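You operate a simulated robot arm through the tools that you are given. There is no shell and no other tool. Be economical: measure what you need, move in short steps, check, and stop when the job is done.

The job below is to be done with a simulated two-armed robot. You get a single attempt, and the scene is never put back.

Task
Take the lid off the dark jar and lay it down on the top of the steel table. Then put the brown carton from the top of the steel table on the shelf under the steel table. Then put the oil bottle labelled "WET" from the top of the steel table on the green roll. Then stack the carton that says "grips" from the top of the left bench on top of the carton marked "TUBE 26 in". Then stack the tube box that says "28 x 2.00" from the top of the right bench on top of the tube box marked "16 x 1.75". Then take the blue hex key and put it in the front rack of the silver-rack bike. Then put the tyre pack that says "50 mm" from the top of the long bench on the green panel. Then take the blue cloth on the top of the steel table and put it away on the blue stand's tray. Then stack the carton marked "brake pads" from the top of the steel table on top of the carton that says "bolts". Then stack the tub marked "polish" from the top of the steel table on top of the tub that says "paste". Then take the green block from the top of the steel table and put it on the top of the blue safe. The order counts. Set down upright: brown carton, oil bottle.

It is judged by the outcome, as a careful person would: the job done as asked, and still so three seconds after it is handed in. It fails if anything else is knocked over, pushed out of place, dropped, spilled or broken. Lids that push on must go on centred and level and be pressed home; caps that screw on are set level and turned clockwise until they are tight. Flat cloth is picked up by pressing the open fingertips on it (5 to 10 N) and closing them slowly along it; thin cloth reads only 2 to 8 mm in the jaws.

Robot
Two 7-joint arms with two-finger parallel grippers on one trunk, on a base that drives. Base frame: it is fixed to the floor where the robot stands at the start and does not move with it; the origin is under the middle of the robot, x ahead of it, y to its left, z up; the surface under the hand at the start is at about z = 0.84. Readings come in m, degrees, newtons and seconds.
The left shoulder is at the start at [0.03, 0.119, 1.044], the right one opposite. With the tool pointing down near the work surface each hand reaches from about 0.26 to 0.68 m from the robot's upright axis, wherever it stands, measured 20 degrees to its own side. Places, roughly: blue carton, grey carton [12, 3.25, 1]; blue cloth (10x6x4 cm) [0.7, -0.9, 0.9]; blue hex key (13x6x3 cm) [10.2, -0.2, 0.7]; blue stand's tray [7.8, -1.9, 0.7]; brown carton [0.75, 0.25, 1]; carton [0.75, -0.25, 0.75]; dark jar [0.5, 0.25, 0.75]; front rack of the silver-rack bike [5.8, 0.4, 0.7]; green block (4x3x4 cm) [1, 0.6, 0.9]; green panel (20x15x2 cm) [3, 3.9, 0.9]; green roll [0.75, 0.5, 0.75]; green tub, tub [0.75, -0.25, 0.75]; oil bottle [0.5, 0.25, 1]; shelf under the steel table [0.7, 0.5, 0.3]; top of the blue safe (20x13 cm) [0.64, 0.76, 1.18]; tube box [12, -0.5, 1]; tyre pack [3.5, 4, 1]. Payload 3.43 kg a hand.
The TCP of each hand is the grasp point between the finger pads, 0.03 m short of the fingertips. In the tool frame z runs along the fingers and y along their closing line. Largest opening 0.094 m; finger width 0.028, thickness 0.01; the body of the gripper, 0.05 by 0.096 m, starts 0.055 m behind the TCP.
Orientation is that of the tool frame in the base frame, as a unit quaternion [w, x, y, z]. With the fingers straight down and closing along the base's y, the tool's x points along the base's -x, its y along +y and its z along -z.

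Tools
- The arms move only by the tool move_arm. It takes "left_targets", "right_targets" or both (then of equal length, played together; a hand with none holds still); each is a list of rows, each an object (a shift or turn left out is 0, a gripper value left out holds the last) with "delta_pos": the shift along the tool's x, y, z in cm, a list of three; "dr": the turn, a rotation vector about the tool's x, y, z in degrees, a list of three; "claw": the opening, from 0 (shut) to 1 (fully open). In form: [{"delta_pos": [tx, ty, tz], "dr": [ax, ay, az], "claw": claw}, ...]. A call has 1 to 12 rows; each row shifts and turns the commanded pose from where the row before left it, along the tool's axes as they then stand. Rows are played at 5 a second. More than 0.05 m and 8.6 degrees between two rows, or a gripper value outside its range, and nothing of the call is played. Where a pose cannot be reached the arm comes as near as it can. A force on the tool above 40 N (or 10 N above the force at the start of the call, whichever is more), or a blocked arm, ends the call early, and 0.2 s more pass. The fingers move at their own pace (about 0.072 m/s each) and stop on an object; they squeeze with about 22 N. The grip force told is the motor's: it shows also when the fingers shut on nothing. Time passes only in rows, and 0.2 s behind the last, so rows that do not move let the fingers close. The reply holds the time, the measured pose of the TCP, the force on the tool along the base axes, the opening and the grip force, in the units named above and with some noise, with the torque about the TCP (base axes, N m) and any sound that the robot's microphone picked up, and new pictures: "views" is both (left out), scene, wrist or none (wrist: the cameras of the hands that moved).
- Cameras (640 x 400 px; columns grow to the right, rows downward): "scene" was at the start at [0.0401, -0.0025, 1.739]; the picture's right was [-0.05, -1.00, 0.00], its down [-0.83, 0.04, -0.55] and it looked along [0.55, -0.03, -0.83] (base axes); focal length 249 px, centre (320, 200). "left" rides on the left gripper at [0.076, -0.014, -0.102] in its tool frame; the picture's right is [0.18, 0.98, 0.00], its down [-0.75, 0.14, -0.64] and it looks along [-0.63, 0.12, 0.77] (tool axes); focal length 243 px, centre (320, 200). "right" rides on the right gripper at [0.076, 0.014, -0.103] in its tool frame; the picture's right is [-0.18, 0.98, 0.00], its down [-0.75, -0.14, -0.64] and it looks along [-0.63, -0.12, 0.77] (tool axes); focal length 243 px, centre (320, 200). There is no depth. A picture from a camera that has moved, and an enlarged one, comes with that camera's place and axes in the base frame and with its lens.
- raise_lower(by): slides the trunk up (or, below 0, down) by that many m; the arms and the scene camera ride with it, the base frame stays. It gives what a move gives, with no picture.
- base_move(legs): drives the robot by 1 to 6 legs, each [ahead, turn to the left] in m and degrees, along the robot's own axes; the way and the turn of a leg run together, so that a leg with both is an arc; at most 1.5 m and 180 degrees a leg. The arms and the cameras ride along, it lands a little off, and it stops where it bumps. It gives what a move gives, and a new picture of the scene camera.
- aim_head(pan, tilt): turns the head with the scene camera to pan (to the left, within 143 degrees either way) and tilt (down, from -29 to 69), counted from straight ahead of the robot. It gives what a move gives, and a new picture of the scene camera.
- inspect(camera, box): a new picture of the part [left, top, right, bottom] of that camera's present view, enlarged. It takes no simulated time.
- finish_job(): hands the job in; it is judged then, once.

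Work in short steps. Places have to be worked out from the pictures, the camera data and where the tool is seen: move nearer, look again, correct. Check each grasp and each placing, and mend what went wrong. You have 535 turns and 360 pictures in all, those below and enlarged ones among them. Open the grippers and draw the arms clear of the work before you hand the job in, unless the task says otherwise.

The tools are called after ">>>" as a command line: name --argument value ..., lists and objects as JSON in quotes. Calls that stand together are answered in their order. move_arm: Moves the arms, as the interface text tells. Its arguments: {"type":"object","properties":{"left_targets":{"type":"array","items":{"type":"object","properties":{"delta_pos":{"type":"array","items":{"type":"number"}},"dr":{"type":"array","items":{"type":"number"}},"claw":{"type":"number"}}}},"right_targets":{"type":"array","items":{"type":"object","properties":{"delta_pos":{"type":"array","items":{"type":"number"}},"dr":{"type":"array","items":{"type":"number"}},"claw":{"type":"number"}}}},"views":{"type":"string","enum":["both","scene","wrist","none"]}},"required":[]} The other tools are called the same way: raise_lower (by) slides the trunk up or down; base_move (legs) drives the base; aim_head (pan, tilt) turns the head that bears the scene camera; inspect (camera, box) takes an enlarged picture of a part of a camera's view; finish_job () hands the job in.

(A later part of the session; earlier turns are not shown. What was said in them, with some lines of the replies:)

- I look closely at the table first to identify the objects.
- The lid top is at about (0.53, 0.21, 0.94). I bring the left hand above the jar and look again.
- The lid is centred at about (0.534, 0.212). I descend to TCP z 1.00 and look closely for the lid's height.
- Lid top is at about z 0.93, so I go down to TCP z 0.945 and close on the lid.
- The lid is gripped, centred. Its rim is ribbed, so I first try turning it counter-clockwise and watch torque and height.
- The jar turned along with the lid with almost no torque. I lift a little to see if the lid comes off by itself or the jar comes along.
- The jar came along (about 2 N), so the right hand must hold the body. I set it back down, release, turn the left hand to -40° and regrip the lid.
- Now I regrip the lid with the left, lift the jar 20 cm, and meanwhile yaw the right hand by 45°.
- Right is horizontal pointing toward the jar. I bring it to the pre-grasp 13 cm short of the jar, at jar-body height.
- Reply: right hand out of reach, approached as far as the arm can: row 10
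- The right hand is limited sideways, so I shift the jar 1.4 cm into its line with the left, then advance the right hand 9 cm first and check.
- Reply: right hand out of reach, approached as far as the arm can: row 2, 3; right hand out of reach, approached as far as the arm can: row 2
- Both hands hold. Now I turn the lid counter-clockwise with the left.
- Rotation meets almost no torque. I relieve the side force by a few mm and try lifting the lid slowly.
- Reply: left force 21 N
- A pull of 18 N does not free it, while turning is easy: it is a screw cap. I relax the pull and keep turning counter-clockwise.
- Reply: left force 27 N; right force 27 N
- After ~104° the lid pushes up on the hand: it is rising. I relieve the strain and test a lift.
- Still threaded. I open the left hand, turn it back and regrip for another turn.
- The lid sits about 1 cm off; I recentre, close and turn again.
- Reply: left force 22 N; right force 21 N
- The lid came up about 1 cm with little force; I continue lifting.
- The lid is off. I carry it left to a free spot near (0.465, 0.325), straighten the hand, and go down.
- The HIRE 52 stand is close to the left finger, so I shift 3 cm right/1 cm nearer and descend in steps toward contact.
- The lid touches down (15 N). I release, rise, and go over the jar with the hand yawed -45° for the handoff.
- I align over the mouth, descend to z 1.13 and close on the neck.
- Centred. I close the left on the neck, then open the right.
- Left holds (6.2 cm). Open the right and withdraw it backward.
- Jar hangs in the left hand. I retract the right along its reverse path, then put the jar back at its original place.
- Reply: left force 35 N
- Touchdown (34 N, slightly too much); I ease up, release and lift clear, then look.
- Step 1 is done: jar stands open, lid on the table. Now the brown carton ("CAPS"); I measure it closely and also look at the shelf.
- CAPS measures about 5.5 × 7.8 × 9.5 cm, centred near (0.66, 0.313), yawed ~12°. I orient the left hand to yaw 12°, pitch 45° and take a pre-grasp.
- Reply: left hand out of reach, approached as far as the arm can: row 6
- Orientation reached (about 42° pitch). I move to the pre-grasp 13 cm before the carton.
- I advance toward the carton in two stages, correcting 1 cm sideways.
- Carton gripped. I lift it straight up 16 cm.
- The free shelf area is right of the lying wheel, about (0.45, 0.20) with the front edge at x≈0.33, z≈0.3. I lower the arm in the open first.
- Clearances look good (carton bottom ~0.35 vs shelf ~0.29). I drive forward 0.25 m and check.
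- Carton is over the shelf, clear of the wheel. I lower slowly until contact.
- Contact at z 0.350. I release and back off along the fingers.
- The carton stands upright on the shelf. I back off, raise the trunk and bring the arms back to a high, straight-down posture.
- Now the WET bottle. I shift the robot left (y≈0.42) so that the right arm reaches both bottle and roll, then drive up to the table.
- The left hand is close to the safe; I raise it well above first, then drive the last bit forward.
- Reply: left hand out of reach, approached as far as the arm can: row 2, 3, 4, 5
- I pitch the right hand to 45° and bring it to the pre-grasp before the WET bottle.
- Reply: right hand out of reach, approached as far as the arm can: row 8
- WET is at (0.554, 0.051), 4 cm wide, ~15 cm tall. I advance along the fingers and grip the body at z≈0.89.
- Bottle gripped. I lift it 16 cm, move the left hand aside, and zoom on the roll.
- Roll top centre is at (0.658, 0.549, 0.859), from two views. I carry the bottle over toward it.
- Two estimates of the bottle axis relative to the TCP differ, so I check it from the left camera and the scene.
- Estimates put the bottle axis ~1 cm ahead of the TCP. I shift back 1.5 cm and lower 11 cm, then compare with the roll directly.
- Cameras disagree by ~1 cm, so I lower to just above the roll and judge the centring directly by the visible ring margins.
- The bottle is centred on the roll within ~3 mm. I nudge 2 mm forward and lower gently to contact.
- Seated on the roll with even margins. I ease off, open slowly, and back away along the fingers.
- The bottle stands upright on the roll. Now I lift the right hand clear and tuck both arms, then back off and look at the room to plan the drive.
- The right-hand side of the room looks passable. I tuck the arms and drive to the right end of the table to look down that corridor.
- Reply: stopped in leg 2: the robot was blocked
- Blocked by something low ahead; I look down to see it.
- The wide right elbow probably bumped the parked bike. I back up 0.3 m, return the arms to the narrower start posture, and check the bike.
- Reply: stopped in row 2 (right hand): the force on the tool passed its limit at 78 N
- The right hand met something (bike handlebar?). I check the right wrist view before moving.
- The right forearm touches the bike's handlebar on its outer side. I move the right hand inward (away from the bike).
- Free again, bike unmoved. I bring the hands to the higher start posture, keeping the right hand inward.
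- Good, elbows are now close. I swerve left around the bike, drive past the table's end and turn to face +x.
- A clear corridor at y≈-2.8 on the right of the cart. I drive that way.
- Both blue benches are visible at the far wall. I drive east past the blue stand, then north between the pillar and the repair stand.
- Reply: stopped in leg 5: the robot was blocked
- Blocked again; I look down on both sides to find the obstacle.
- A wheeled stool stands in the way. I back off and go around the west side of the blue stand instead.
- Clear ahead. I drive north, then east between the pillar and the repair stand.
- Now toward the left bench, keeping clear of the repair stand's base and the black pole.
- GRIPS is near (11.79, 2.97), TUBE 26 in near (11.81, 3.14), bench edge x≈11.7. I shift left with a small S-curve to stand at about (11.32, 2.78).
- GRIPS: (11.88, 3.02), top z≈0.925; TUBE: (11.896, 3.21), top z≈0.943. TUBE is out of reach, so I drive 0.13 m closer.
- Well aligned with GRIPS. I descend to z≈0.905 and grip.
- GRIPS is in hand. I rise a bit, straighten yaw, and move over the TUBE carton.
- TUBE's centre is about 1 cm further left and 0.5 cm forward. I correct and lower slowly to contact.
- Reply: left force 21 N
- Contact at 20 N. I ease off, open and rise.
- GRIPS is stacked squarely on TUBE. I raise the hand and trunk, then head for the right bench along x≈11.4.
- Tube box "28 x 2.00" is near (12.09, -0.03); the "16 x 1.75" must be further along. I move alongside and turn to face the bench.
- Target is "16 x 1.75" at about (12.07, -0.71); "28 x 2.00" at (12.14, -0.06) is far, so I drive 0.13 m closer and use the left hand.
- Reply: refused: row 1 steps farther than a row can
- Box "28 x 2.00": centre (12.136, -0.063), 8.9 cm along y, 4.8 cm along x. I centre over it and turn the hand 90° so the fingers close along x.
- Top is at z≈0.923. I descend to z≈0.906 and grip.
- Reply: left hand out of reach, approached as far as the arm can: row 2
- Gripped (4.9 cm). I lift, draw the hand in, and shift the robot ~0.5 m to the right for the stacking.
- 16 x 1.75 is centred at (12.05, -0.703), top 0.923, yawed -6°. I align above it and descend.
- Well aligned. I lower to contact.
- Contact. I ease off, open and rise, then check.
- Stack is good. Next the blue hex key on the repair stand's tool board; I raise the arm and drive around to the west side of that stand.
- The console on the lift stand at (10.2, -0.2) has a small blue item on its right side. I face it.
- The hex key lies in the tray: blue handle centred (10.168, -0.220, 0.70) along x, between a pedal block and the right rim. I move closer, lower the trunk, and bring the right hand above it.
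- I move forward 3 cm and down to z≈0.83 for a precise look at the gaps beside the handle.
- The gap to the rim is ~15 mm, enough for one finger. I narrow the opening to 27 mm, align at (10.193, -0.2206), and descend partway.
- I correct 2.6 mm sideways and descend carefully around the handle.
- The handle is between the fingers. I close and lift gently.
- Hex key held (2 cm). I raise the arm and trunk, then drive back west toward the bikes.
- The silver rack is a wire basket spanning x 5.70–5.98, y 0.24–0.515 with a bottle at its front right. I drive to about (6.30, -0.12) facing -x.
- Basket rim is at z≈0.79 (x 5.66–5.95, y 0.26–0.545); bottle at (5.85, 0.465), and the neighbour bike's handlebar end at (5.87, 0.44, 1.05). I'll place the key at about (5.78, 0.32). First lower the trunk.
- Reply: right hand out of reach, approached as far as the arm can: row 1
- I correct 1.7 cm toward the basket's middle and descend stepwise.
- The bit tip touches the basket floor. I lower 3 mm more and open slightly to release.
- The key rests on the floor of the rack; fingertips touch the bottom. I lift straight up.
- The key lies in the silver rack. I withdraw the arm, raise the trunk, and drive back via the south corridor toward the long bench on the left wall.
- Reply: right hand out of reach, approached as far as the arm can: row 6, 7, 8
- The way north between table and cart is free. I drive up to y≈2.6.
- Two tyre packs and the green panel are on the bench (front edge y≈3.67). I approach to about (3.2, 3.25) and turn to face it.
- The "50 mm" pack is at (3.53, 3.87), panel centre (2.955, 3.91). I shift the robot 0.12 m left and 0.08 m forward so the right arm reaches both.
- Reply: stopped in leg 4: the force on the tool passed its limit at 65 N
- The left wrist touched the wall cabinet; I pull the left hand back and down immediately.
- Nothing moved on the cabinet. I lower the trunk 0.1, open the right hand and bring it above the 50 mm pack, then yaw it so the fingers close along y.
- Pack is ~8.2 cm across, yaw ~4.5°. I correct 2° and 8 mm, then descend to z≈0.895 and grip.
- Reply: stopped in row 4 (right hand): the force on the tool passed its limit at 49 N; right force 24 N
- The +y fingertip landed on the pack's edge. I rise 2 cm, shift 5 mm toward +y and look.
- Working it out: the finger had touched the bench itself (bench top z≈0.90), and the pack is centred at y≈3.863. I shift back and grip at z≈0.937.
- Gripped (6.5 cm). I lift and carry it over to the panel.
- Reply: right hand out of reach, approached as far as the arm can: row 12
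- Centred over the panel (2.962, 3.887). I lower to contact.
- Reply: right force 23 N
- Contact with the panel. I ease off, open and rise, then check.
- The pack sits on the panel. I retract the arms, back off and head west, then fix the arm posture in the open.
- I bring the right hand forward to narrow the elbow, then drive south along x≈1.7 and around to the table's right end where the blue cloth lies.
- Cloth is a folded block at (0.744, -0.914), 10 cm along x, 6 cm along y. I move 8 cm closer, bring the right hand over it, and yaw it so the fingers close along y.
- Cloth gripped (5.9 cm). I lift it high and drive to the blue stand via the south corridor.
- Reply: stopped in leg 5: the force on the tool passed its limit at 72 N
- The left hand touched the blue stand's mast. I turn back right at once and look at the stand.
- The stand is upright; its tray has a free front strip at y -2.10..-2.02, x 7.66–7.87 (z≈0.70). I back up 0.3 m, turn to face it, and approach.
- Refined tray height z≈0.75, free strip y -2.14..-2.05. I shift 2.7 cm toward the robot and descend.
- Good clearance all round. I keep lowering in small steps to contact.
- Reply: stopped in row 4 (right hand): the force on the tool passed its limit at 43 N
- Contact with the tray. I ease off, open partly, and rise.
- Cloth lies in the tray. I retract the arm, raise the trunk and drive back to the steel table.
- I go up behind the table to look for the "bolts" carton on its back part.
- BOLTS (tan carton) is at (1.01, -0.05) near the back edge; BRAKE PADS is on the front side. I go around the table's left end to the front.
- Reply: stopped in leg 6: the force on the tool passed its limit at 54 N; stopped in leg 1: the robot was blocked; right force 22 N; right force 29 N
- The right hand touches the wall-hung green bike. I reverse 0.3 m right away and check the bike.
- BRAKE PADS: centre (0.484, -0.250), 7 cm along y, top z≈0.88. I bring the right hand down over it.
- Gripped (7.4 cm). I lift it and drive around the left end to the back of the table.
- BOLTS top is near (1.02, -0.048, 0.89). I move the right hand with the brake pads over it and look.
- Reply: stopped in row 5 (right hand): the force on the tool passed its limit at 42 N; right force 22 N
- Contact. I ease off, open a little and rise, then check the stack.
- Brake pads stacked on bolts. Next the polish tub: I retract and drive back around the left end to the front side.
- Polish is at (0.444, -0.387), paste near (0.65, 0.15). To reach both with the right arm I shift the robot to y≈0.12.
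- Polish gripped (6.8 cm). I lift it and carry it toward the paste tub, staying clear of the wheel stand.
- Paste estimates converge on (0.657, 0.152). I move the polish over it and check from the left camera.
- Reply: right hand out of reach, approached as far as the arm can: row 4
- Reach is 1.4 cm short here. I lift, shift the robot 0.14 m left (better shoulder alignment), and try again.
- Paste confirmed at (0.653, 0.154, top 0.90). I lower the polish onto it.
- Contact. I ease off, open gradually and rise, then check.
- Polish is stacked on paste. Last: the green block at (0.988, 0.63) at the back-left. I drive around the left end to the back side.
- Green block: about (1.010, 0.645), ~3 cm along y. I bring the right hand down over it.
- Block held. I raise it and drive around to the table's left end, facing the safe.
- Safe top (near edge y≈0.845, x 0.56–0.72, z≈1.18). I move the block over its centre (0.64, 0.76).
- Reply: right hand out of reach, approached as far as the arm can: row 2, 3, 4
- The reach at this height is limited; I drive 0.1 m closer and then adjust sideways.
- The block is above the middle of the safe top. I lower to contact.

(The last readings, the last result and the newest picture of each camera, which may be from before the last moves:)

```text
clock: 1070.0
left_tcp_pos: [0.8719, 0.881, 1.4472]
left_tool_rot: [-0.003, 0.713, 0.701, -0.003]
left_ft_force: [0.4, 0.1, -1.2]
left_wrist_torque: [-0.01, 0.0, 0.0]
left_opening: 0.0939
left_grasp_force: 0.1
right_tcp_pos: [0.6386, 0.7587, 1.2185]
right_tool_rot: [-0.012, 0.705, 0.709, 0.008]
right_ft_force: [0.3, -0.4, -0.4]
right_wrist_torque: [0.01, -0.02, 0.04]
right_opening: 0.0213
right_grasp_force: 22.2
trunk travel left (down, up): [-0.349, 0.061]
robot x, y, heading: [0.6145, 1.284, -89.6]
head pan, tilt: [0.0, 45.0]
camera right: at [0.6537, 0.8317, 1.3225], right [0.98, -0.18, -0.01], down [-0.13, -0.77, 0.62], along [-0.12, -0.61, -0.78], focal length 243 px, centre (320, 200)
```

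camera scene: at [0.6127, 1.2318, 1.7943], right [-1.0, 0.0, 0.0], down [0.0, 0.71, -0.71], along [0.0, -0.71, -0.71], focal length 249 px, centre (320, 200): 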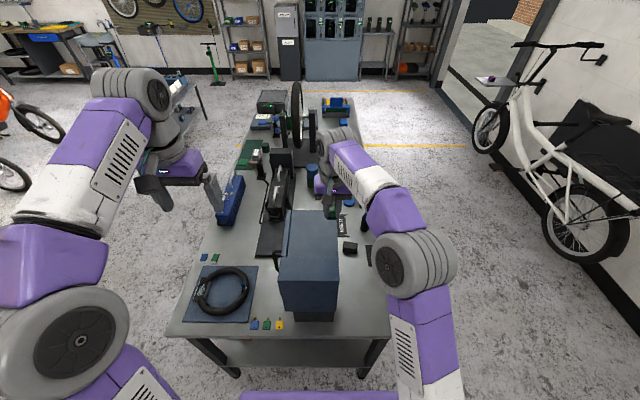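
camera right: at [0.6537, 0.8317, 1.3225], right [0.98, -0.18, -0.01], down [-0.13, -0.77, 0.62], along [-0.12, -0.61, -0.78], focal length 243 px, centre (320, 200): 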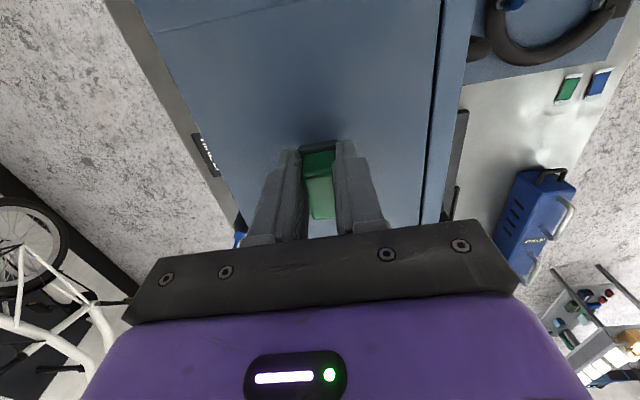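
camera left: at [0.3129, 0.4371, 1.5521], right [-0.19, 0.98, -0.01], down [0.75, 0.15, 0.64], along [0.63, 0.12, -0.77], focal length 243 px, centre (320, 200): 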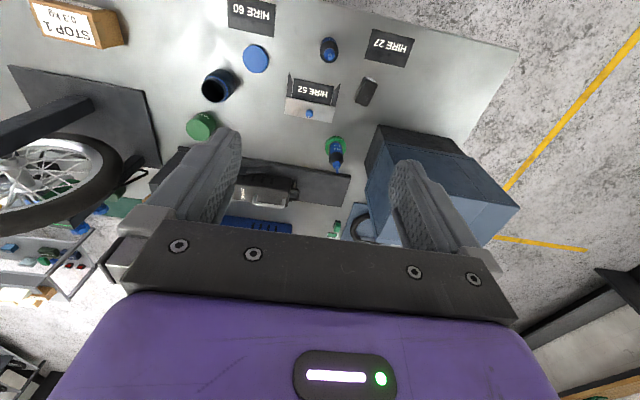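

>>> move_arm --right_targets '[{"delta_pos": [0, 0, 0.3]}, {"delta_pos": [0, 0, 0.3]}, {"delta_pos": [0, 0, 0.3]}, {"delta_pos": [0, 0, 0.3]}]' --views "none"

```text
clock: 1071.0
left_tcp_pos: [0.8726, 0.8827, 1.4491]
left_tool_rot: [-0.003, 0.713, 0.701, -0.003]
left_ft_force: [-0.8, 0.5, 1.2]
left_wrist_torque: [-0.01, 0.04, 0.01]
left_opening: 0.0941
left_grasp_force: 0.0
right_tcp_pos: [0.6383, 0.7595, 1.2095]
right_tool_rot: [-0.009, 0.705, 0.71, 0.006]
right_ft_force: [-0.5, -0.3, 9.9]
right_wrist_torque: [-0.07, -0.04, -0.04]
right_opening: 0.0211
right_grasp_force: 22.2
trunk travel left (down, up): [-0.349, 0.061]
robot x, y, heading: [0.6139, 1.2826, -89.9]
head pan, tilt: [0.0, 45.0]
```

Contact (10 N). I open gently, rise and check.

>>> move_arm --right_targets '[{"claw": 0.4}, {"claw": 0.5}, {"claw": 0.6}, {"delta_pos": [0, 0, -2]}, {"delta_pos": [0, 0, -4]}, {"delta_pos": [0.5, 0, -4]}]' --views "wrist"

>>> inspect --camera "scene" --box '[180, 60, 480, 280]'

```text
clock: 1072.4
left_tcp_pos: [0.8717, 0.8819, 1.4497]
left_tool_rot: [-0.003, 0.713, 0.701, -0.003]
left_ft_force: [0.2, -0.7, -0.2]
left_wrist_torque: [0.0, 0.02, 0.01]
left_opening: 0.094
left_grasp_force: 0.0
right_tcp_pos: [0.6386, 0.7615, 1.3082]
right_tool_rot: [-0.012, 0.704, 0.71, 0.008]
right_ft_force: [-0.5, -0.9, 0.8]
right_wrist_torque: [-0.02, 0.0, 0.06]
right_opening: 0.0562
right_grasp_force: 0.0
trunk travel left (down, up): [-0.349, 0.061]
robot x, y, heading: [0.6141, 1.2833, -89.9]
head pan, tilt: [0.0, 45.0]
camera right: at [0.653, 0.8339, 1.4123], right [0.98, -0.18, -0.01], down [-0.13, -0.77, 0.62], along [-0.12, -0.61, -0.78], focal length 243 px, centre (320, 200)
```

right: 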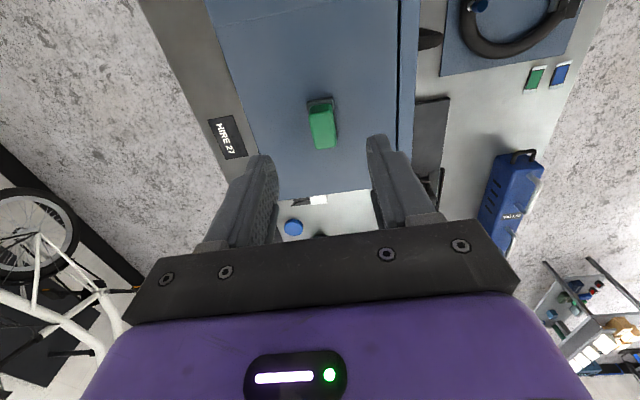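

```text
1.82 times, centred on (330, 170) of scene
camera zoom: at [0.6128, 1.232, 1.7942], right [-1.0, 0.0, 0.0], down [0.0, 0.71, -0.71], along [0.0, -0.71, -0.71], focal length 453 px, centre (302, 254)
```

zoom: 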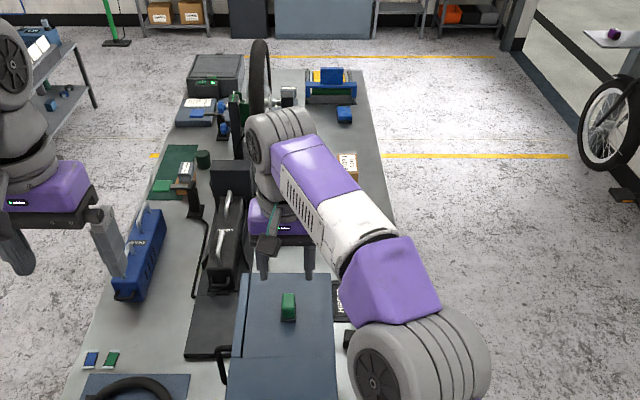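

The green block stands on the safe. I open the hand fully, back off and take a last look over the table.

>>> base_move --legs '[[-0.5, 0]]'

>>> move_arm --right_targets '[{"claw": 1}, {"delta_pos": [2, -3, -1]}, {"delta_pos": [2, -3, -1]}]' --views "none"

>>> inspect --camera "scene" --box '[200, 60, 400, 240]'

```text
clock: 1075.4
left_tcp_pos: [0.87, 1.3846, 1.4494]
left_tool_rot: [-0.004, 0.714, 0.7, -0.003]
left_ft_force: [-0.1, 0.3, 0.7]
left_wrist_torque: [0.0, 0.0, 0.02]
left_opening: 0.0943
left_grasp_force: 0.0
right_tcp_pos: [0.6368, 1.2635, 1.3077]
right_tool_rot: [-0.013, 0.704, 0.71, 0.008]
right_ft_force: [0.7, 0.2, 0.7]
right_wrist_torque: [0.02, 0.02, -0.02]
right_opening: 0.0562
right_grasp_force: 0.1
trunk travel left (down, up): [-0.349, 0.061]
robot x, y, heading: [0.6142, 1.7864, -89.7]
head pan, tilt: [0.0, 45.0]
camera scene: at [0.6106, 1.7348, 1.7942], right [-1.0, 0.0, 0.0], down [0.0, 0.71, -0.71], along [0.0, -0.71, -0.71], focal length 249 px, centre (320, 200)
```

scene: 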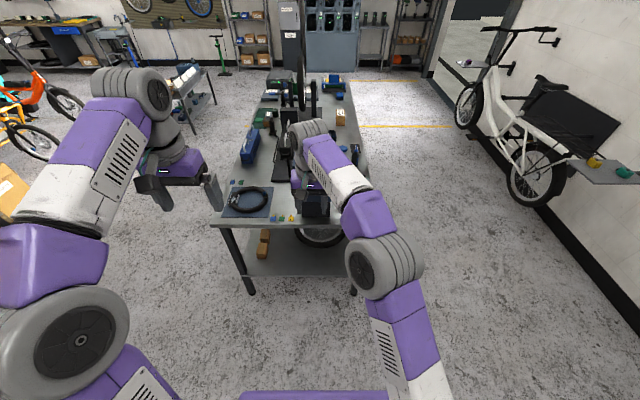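

```text
clock: 1076.2
left_tcp_pos: [0.8684, 1.3857, 1.4489]
left_tool_rot: [-0.001, 0.713, 0.701, -0.003]
left_ft_force: [0.6, -0.7, 0.2]
left_wrist_torque: [-0.04, -0.03, -0.01]
left_opening: 0.0941
left_grasp_force: 0.1
right_tcp_pos: [0.5751, 1.3058, 1.3286]
right_tool_rot: [-0.011, 0.705, 0.709, 0.008]
right_ft_force: [-0.1, 0.1, -0.5]
right_wrist_torque: [-0.02, 0.0, 0.0]
right_opening: 0.0942
right_grasp_force: 0.1
trunk travel left (down, up): [-0.349, 0.061]
robot x, y, heading: [0.613, 1.7849, -89.8]
head pan, tilt: [0.0, 45.0]
```

```text
2.22 times, centred on (300, 150) of scene
camera zoom: at [0.6095, 1.7357, 1.7943], right [-1.0, 0.0, 0.0], down [0.0, 0.71, -0.71], along [0.0, -0.71, -0.71], focal length 554 px, centre (364, 311)
```

zoom: 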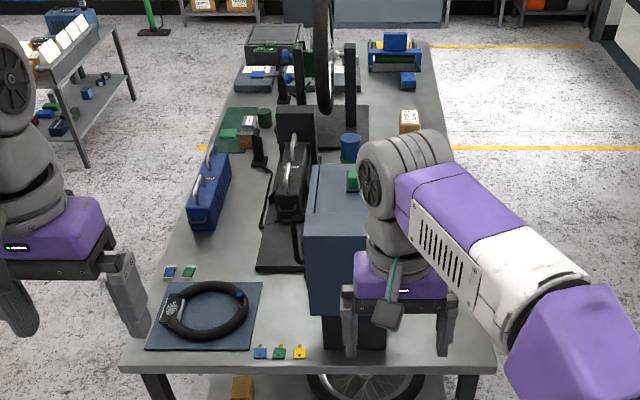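

Everything is in place, grippers are open and the arms are clear. I hand the job in.

>>> finish_job

```text
The job is handed in.
```

I carried out all eleven steps in the order given and handed the job in. Each placement was checked by camera after release, but I don't have the verdict.

There were a few unplanned contacts along the way:
- **Wheeled stool:** the base ran into it near the blue stand, and I couldn't tell whether it shifted a little.
- **Other touches:** the arms briefly touched a parked bike's handlebar, the wall cabinet by the long bench, the blue stand's mast, and the wall-hung green bike. I backed off each time and saw nothing knocked over or moved in the pictures.
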